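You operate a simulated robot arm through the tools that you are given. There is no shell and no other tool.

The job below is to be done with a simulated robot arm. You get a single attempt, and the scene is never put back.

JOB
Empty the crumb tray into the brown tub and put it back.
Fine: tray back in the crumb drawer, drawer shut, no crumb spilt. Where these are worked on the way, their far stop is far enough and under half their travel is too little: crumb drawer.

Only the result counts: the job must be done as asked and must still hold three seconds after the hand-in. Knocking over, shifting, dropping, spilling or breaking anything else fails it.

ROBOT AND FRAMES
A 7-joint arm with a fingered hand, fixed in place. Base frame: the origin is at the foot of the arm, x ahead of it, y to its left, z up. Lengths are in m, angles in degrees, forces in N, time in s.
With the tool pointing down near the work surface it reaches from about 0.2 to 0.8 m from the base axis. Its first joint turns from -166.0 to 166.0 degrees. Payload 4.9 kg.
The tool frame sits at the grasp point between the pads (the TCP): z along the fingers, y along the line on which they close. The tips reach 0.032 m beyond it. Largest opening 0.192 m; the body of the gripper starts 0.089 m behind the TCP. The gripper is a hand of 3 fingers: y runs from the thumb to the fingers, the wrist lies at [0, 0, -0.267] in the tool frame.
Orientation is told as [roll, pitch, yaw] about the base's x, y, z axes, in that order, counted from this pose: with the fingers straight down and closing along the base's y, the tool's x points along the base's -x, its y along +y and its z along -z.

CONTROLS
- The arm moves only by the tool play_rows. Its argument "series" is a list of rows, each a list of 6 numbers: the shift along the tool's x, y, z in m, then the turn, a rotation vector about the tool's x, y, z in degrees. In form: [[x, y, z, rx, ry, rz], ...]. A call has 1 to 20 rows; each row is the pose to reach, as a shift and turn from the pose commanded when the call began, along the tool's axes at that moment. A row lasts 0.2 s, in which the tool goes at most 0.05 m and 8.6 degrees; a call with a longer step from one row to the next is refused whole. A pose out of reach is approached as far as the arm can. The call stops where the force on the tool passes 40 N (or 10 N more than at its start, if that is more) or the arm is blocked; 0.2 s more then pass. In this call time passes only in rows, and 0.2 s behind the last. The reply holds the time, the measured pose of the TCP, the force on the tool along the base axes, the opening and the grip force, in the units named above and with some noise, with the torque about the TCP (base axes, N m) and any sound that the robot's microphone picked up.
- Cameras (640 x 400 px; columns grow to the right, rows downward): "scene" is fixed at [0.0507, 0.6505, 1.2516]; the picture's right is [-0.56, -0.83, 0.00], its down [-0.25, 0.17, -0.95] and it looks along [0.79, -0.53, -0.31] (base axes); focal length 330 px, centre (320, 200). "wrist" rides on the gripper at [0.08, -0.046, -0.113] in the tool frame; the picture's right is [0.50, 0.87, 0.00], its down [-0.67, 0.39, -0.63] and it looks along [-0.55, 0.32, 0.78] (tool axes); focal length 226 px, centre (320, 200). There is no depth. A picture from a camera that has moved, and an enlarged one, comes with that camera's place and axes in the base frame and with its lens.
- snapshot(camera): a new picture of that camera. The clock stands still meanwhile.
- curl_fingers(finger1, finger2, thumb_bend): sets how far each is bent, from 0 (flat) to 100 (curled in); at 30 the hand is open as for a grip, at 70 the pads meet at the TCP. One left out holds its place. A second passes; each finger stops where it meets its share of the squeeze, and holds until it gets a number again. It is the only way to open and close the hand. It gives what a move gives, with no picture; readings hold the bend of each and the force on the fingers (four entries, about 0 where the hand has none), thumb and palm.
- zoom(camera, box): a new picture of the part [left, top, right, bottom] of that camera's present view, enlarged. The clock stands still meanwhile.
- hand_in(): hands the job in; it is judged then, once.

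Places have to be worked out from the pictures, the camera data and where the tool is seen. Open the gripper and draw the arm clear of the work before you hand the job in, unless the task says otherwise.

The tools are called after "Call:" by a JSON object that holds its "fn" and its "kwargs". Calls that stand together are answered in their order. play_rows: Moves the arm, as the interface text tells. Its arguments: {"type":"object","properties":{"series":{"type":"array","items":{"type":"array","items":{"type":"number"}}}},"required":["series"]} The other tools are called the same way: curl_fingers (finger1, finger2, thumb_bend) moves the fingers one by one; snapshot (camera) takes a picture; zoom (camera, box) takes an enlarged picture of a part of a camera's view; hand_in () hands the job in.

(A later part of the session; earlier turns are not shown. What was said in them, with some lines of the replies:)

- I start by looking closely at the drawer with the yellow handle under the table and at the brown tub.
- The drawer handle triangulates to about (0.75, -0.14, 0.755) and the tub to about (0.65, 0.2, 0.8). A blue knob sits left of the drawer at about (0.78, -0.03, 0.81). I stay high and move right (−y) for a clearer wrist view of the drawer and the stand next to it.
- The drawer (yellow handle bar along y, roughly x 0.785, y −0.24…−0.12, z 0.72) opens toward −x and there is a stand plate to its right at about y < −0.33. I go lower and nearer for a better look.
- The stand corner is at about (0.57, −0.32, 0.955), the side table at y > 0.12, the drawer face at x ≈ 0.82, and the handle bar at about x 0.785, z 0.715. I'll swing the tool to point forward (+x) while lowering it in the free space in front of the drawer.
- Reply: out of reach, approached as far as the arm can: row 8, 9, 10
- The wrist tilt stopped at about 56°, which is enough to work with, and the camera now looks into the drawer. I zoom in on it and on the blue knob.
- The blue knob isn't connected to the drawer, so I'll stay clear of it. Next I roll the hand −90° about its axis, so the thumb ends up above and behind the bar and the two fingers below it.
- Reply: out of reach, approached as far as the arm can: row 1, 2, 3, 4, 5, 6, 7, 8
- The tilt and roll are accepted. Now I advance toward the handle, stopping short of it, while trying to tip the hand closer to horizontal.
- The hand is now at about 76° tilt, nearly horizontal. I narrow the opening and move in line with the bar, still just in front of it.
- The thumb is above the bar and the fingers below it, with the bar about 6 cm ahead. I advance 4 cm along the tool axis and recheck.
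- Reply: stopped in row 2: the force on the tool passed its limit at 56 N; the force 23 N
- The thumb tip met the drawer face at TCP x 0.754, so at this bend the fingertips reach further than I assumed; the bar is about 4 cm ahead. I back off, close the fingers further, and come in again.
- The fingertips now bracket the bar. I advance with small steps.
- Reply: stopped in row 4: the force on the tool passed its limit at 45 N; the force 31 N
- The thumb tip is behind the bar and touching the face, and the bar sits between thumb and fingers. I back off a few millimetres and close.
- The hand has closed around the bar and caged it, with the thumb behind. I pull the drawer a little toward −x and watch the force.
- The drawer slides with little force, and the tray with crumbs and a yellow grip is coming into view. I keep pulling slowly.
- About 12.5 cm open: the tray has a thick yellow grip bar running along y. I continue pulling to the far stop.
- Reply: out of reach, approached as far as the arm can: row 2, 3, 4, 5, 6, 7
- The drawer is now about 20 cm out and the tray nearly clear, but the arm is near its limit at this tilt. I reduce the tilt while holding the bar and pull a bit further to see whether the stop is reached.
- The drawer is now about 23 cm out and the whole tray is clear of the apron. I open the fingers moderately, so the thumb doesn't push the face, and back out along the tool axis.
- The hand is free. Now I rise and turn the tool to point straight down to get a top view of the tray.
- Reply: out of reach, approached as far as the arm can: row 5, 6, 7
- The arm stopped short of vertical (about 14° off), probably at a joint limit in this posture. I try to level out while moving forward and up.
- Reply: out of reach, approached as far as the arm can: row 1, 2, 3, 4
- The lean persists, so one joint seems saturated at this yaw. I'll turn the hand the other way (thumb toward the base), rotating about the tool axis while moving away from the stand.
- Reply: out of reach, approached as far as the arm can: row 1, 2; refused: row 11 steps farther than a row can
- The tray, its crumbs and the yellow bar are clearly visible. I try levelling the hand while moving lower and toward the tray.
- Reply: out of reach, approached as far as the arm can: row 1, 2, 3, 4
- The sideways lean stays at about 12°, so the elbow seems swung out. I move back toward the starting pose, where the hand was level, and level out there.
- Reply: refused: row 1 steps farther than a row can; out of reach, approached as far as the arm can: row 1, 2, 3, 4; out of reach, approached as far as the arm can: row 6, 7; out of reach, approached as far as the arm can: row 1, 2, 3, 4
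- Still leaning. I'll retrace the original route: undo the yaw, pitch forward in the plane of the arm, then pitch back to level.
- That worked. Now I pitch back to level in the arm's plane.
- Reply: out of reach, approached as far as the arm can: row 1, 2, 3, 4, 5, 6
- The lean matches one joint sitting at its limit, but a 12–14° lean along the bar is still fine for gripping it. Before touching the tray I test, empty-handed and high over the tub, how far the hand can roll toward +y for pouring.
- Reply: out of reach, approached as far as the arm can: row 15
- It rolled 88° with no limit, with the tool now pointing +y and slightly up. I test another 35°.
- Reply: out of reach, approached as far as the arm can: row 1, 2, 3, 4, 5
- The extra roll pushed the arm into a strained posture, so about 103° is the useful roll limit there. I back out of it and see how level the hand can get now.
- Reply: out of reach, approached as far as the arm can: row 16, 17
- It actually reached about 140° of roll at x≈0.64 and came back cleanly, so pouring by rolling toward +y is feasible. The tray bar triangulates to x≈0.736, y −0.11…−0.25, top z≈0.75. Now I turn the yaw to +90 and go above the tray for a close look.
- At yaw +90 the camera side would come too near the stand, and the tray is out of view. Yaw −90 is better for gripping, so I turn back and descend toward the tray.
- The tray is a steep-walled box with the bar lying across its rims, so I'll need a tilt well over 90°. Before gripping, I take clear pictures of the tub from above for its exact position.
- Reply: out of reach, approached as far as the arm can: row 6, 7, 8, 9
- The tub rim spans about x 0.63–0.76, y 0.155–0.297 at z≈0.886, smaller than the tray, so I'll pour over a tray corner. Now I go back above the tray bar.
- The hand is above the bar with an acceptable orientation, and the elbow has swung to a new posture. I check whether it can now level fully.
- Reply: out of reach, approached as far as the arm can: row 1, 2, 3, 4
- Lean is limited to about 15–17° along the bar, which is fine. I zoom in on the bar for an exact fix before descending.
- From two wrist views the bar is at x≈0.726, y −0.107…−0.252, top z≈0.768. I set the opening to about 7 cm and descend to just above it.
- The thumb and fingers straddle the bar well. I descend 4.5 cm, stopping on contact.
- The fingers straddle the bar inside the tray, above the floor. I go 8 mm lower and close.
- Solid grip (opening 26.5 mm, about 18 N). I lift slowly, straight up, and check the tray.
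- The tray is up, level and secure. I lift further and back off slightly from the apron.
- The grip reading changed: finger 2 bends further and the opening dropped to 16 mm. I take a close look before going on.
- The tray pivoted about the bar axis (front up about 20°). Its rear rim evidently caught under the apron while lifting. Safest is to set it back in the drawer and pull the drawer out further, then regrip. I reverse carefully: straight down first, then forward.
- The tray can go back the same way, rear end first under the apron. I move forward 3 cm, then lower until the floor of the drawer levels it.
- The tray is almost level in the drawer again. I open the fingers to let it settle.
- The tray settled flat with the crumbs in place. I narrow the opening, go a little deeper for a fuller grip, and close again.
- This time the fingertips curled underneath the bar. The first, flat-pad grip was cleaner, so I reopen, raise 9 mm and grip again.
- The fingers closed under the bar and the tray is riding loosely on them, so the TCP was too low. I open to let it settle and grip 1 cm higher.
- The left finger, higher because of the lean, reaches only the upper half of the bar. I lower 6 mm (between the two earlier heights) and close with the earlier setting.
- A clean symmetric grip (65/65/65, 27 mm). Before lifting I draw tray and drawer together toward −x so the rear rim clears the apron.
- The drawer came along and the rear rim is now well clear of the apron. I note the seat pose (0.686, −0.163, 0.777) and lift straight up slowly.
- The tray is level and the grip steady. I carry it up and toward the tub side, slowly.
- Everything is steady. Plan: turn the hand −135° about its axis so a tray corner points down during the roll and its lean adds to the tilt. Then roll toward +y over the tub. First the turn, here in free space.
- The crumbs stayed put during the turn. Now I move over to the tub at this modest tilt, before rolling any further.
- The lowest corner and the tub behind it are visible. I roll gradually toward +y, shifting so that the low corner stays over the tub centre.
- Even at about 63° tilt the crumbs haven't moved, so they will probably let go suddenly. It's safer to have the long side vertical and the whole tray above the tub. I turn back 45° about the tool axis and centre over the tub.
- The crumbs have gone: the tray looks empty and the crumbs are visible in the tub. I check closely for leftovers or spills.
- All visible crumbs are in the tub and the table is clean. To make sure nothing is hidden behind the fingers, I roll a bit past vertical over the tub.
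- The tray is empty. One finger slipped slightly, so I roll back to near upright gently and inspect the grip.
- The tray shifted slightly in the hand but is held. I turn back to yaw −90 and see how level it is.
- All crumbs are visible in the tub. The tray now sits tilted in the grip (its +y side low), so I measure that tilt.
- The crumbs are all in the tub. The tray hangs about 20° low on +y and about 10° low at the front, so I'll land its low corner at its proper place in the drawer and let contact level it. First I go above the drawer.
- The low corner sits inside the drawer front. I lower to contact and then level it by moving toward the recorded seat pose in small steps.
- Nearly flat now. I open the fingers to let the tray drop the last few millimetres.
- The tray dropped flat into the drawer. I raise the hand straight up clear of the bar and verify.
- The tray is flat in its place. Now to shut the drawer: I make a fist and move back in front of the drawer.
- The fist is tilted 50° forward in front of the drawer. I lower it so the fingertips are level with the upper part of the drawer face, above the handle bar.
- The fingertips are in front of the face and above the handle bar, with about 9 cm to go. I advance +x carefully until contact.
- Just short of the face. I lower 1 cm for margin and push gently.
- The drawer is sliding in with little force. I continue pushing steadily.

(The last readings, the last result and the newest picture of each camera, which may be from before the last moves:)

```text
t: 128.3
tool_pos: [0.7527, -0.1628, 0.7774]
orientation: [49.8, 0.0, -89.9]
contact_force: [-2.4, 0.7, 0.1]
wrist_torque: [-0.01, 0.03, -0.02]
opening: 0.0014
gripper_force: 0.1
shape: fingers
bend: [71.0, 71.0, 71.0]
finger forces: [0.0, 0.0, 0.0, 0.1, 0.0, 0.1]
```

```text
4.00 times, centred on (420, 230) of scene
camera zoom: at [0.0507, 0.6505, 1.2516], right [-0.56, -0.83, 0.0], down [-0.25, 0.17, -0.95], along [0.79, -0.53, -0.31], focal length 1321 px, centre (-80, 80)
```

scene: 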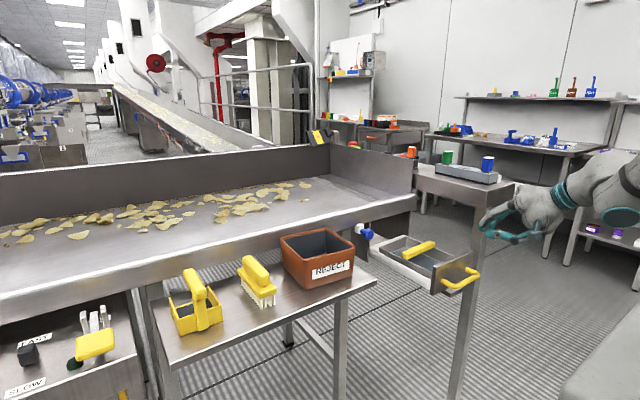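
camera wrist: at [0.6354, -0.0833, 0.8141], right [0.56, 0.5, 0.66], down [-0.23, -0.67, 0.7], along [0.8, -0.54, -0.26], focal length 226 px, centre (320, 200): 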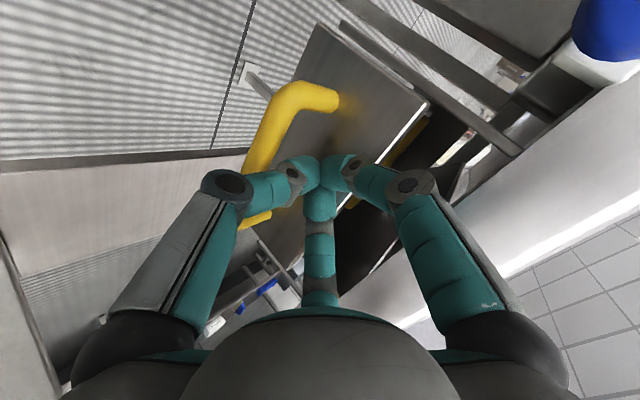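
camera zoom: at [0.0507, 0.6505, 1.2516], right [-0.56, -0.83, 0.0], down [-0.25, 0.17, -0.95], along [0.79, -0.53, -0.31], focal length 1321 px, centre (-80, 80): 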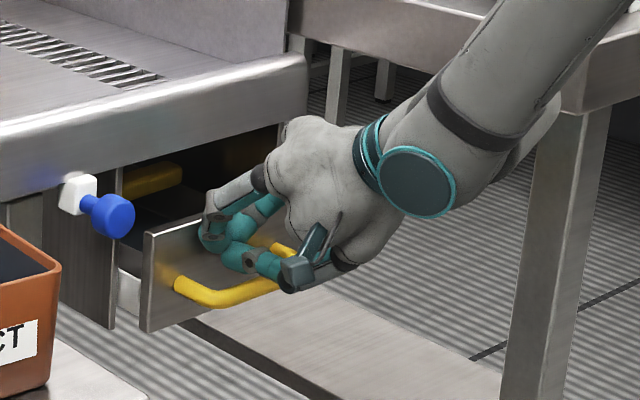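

Call:
{"fn": "play_rows", "kwargs": {"series": [[0, 0.0051, 0.0061, 0, 0, 0], [0, 0.0103, 0.0123, 0, 0, 0], [0, 0.0154, 0.0184, 0, 0, 0], [0, 0.0206, 0.0245, 0, 0, 0], [0, 0.0257, 0.0306, 0, 0, 0]]}}

Call:
{"fn": "snapshot", "kwargs": {"camera": "wrist"}}

Call:
{"fn": "zoom", "kwargs": {"camera": "scene", "box": [340, 180, 500, 280]}}

```text
t: 129.5
tool_pos: [0.7885, -0.1634, 0.7733]
orientation: [49.4, 0.2, -90.0]
contact_force: [-35.5, 0.2, 7.8]
wrist_torque: [-0.01, 0.26, 0.0]
opening: 0.0
gripper_force: 27.0
shape: fingers
bend: [73.0, 73.0, 68.0]
finger forces: [26.8, 26.9, 0.1, 0.0, 0.1, 0.0]
```

```text
taken
camera wrist: at [0.6712, -0.0842, 0.8107], right [0.56, 0.5, 0.66], down [-0.23, -0.67, 0.7], along [0.79, -0.55, -0.26], focal length 226 px, centre (320, 200)
```

wrist: 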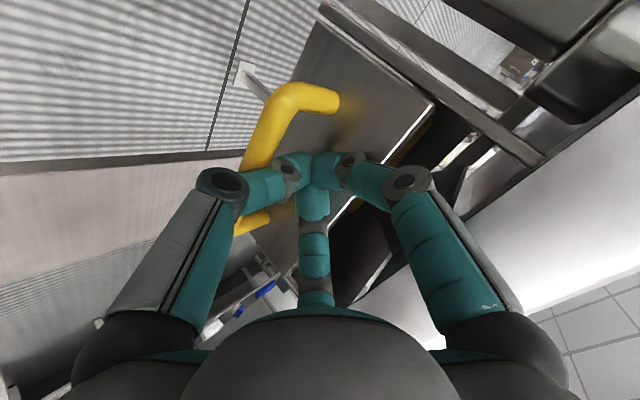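

```text
4.00 times, centred on (420, 230) of scene
camera zoom: at [0.0507, 0.6505, 1.2516], right [-0.56, -0.83, 0.0], down [-0.25, 0.17, -0.95], along [0.79, -0.53, -0.31], focal length 1321 px, centre (-80, 80)
```

zoom: 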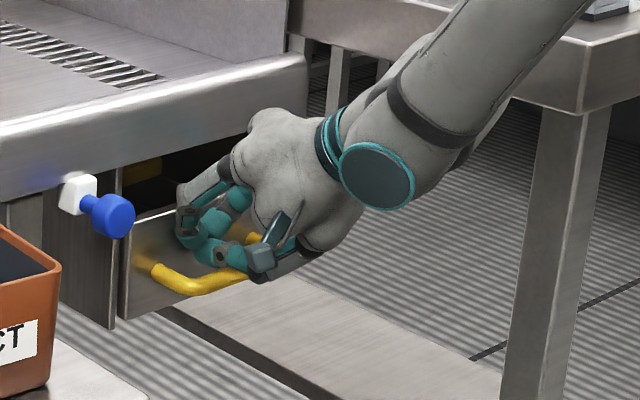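

The force rose to 35 N with the drawer face flush as at the start: it is shut. I back away straight and compare it with the original view.

Call:
{"fn": "play_rows", "kwargs": {"series": [[0, -0.0129, -0.0153, 0, 0, 0], [0, -0.0257, -0.0306, 0, 0, 0], [0, -0.0514, -0.0613, 0, 0, 0], [0, -0.077, -0.092, 0, 0, 0], [0, -0.103, -0.1226, 0, 0, 0], [0, -0.1286, -0.153, 0, 0, 0]]}}

Call:
{"fn": "zoom", "kwargs": {"camera": "scene", "box": [340, 195, 436, 255]}}

Call:
{"fn": "snapshot", "kwargs": {"camera": "scene"}}

Call:
{"fn": "snapshot", "kwargs": {"camera": "wrist"}}

```text
t: 130.9
tool_pos: [0.59, -0.1627, 0.7768]
orientation: [50.0, 0.0, -89.8]
contact_force: [-0.2, 0.0, -0.3]
wrist_torque: [-0.01, -0.01, 0.01]
opening: 0.0016
gripper_force: 0.0
shape: fingers
bend: [72.0, 72.0, 69.0]
finger forces: [0.0, 0.0, 0.0, 0.0, 0.0, 0.0]
```

```text
6.67 times, centred on (388, 225) of scene
camera zoom: at [0.0507, 0.6505, 1.2516], right [-0.56, -0.83, 0.0], down [-0.25, 0.17, -0.95], along [0.79, -0.53, -0.31], focal length 2202 px, centre (-133, 33)
```

zoom: 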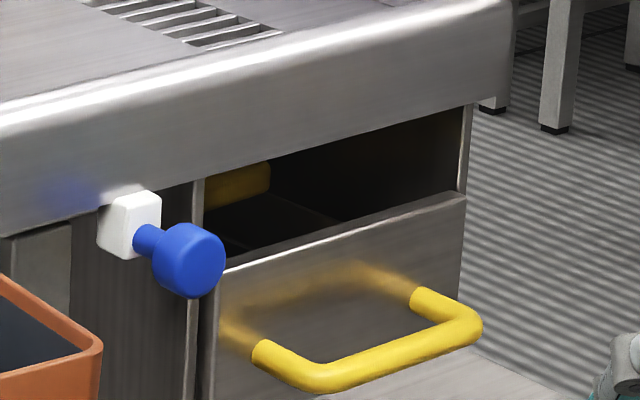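

```text
taken
```

scene: 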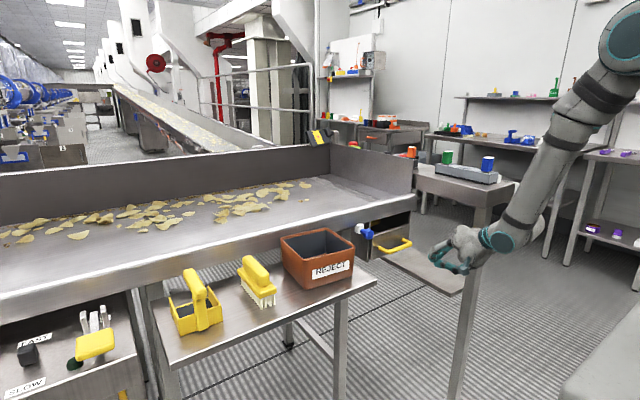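

```text
taken
camera wrist: at [0.4749, -0.0835, 0.8136], right [0.56, 0.5, 0.66], down [-0.23, -0.67, 0.7], along [0.8, -0.54, -0.26], focal length 226 px, centre (320, 200)
```

wrist: 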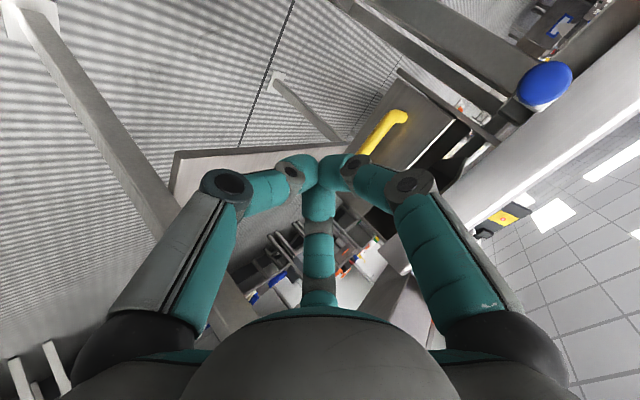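

The drawer looks exactly as it did at the start, with the tray's bar inside at the same spot. I retract the arm back and up, then open the hand.

Call:
{"fn": "play_rows", "kwargs": {"series": [[0, -0.0193, -0.023, 0, 0, 0], [0, -0.0386, -0.046, 0, 0, 0], [0, -0.05, -0.075, 0, 0, 0], [0, -0.04, -0.105, 0, 0, 0], [0, -0.015, -0.13, 0, 0, 0], [0, 0.01, -0.15, 0, 0, 0], [0, 0.035, -0.17, 0, 0, 0]]}}

Call:
{"fn": "curl_fingers", "kwargs": {"finger1": 30, "finger2": 30, "thumb_bend": 30}}

Call:
{"fn": "snapshot", "kwargs": {"camera": "scene"}}

Call:
{"fn": "snapshot", "kwargs": {"camera": "wrist"}}

Call:
{"fn": "zoom", "kwargs": {"camera": "scene", "box": [220, 190, 440, 330]}}

```text
t: 132.5
tool_pos: [0.4821, -0.1639, 0.9139]
orientation: [49.8, 0.1, -89.9]
contact_force: [-0.4, 0.3, 0.5]
wrist_torque: [-0.01, 0.03, -0.01]
opening: 0.0014
gripper_force: 0.1
shape: fingers
bend: [72.0, 72.0, 69.0]
finger forces: [0.0, 0.1, 0.0, 0.0, 0.0, 0.1]
```

```text
t: 133.5
tool_pos: [0.4831, -0.162, 0.9135]
orientation: [49.9, 0.0, -89.8]
contact_force: [-0.3, 0.6, -0.7]
wrist_torque: [-0.01, 0.01, 0.01]
opening: 0.1675
gripper_force: 0.0
shape: fingers
bend: [30.0, 30.0, 30.0]
finger forces: [0.0, 0.0, 0.0, 0.0, 0.0, 0.0]
```

```text
taken
```

scene: 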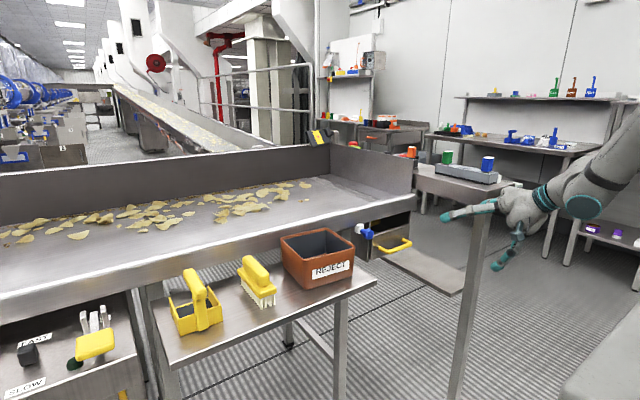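

```text
taken
camera wrist: at [0.3666, -0.0842, 0.9502], right [0.56, 0.5, 0.66], down [-0.23, -0.67, 0.7], along [0.8, -0.54, -0.26], focal length 226 px, centre (320, 200)
```

wrist: 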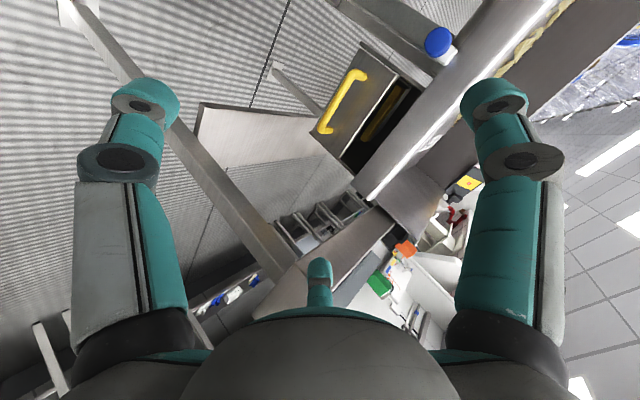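

```text
2.86 times, centred on (330, 260) of scene
camera zoom: at [0.0507, 0.6505, 1.2516], right [-0.56, -0.83, 0.0], down [-0.25, 0.17, -0.95], along [0.79, -0.53, -0.31], focal length 944 px, centre (291, 29)
```

zoom: 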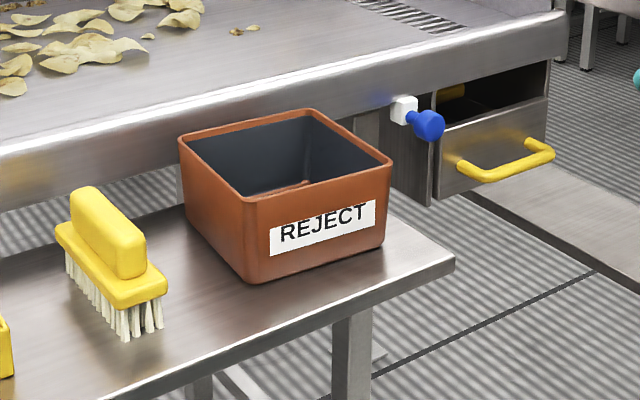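

The drawer is shut with the tray inside and the crumbs are in the tub. No spill is visible, everything else is in its place, and the hand is open and clear. I hand the job in.

Call:
{"fn": "hand_in", "kwargs": {}}

```text
The job is handed in.
```

I emptied the crumb tray into the brown tub, put it back in the crumb drawer and shut the drawer. I then handed the job in; no verdict has come back yet.

- **Crumbs:** after pouring, the tray looked empty, and every crumb I could see lay in the tub. I saw none on the side table or the floor.
- **Drawer:** I pulled it about 27 cm out without hitting its far stop. When I pushed it shut, the force rose to about 35 N. It then looked just as it did at the start, with the tray's yellow grip in the same place.
- **Tray:** on the first lift its rear edge seems to have caught under the table edge, and it tipped about 20° with the crumbs still in it. I set it back down, pulled the drawer further out and gripped it again. It also shifted in the hand during the pour, so I lowered one corner into the drawer first and let it settle flat.
- **Surroundings:** nothing else looked moved. The hand is open and clear of the work.
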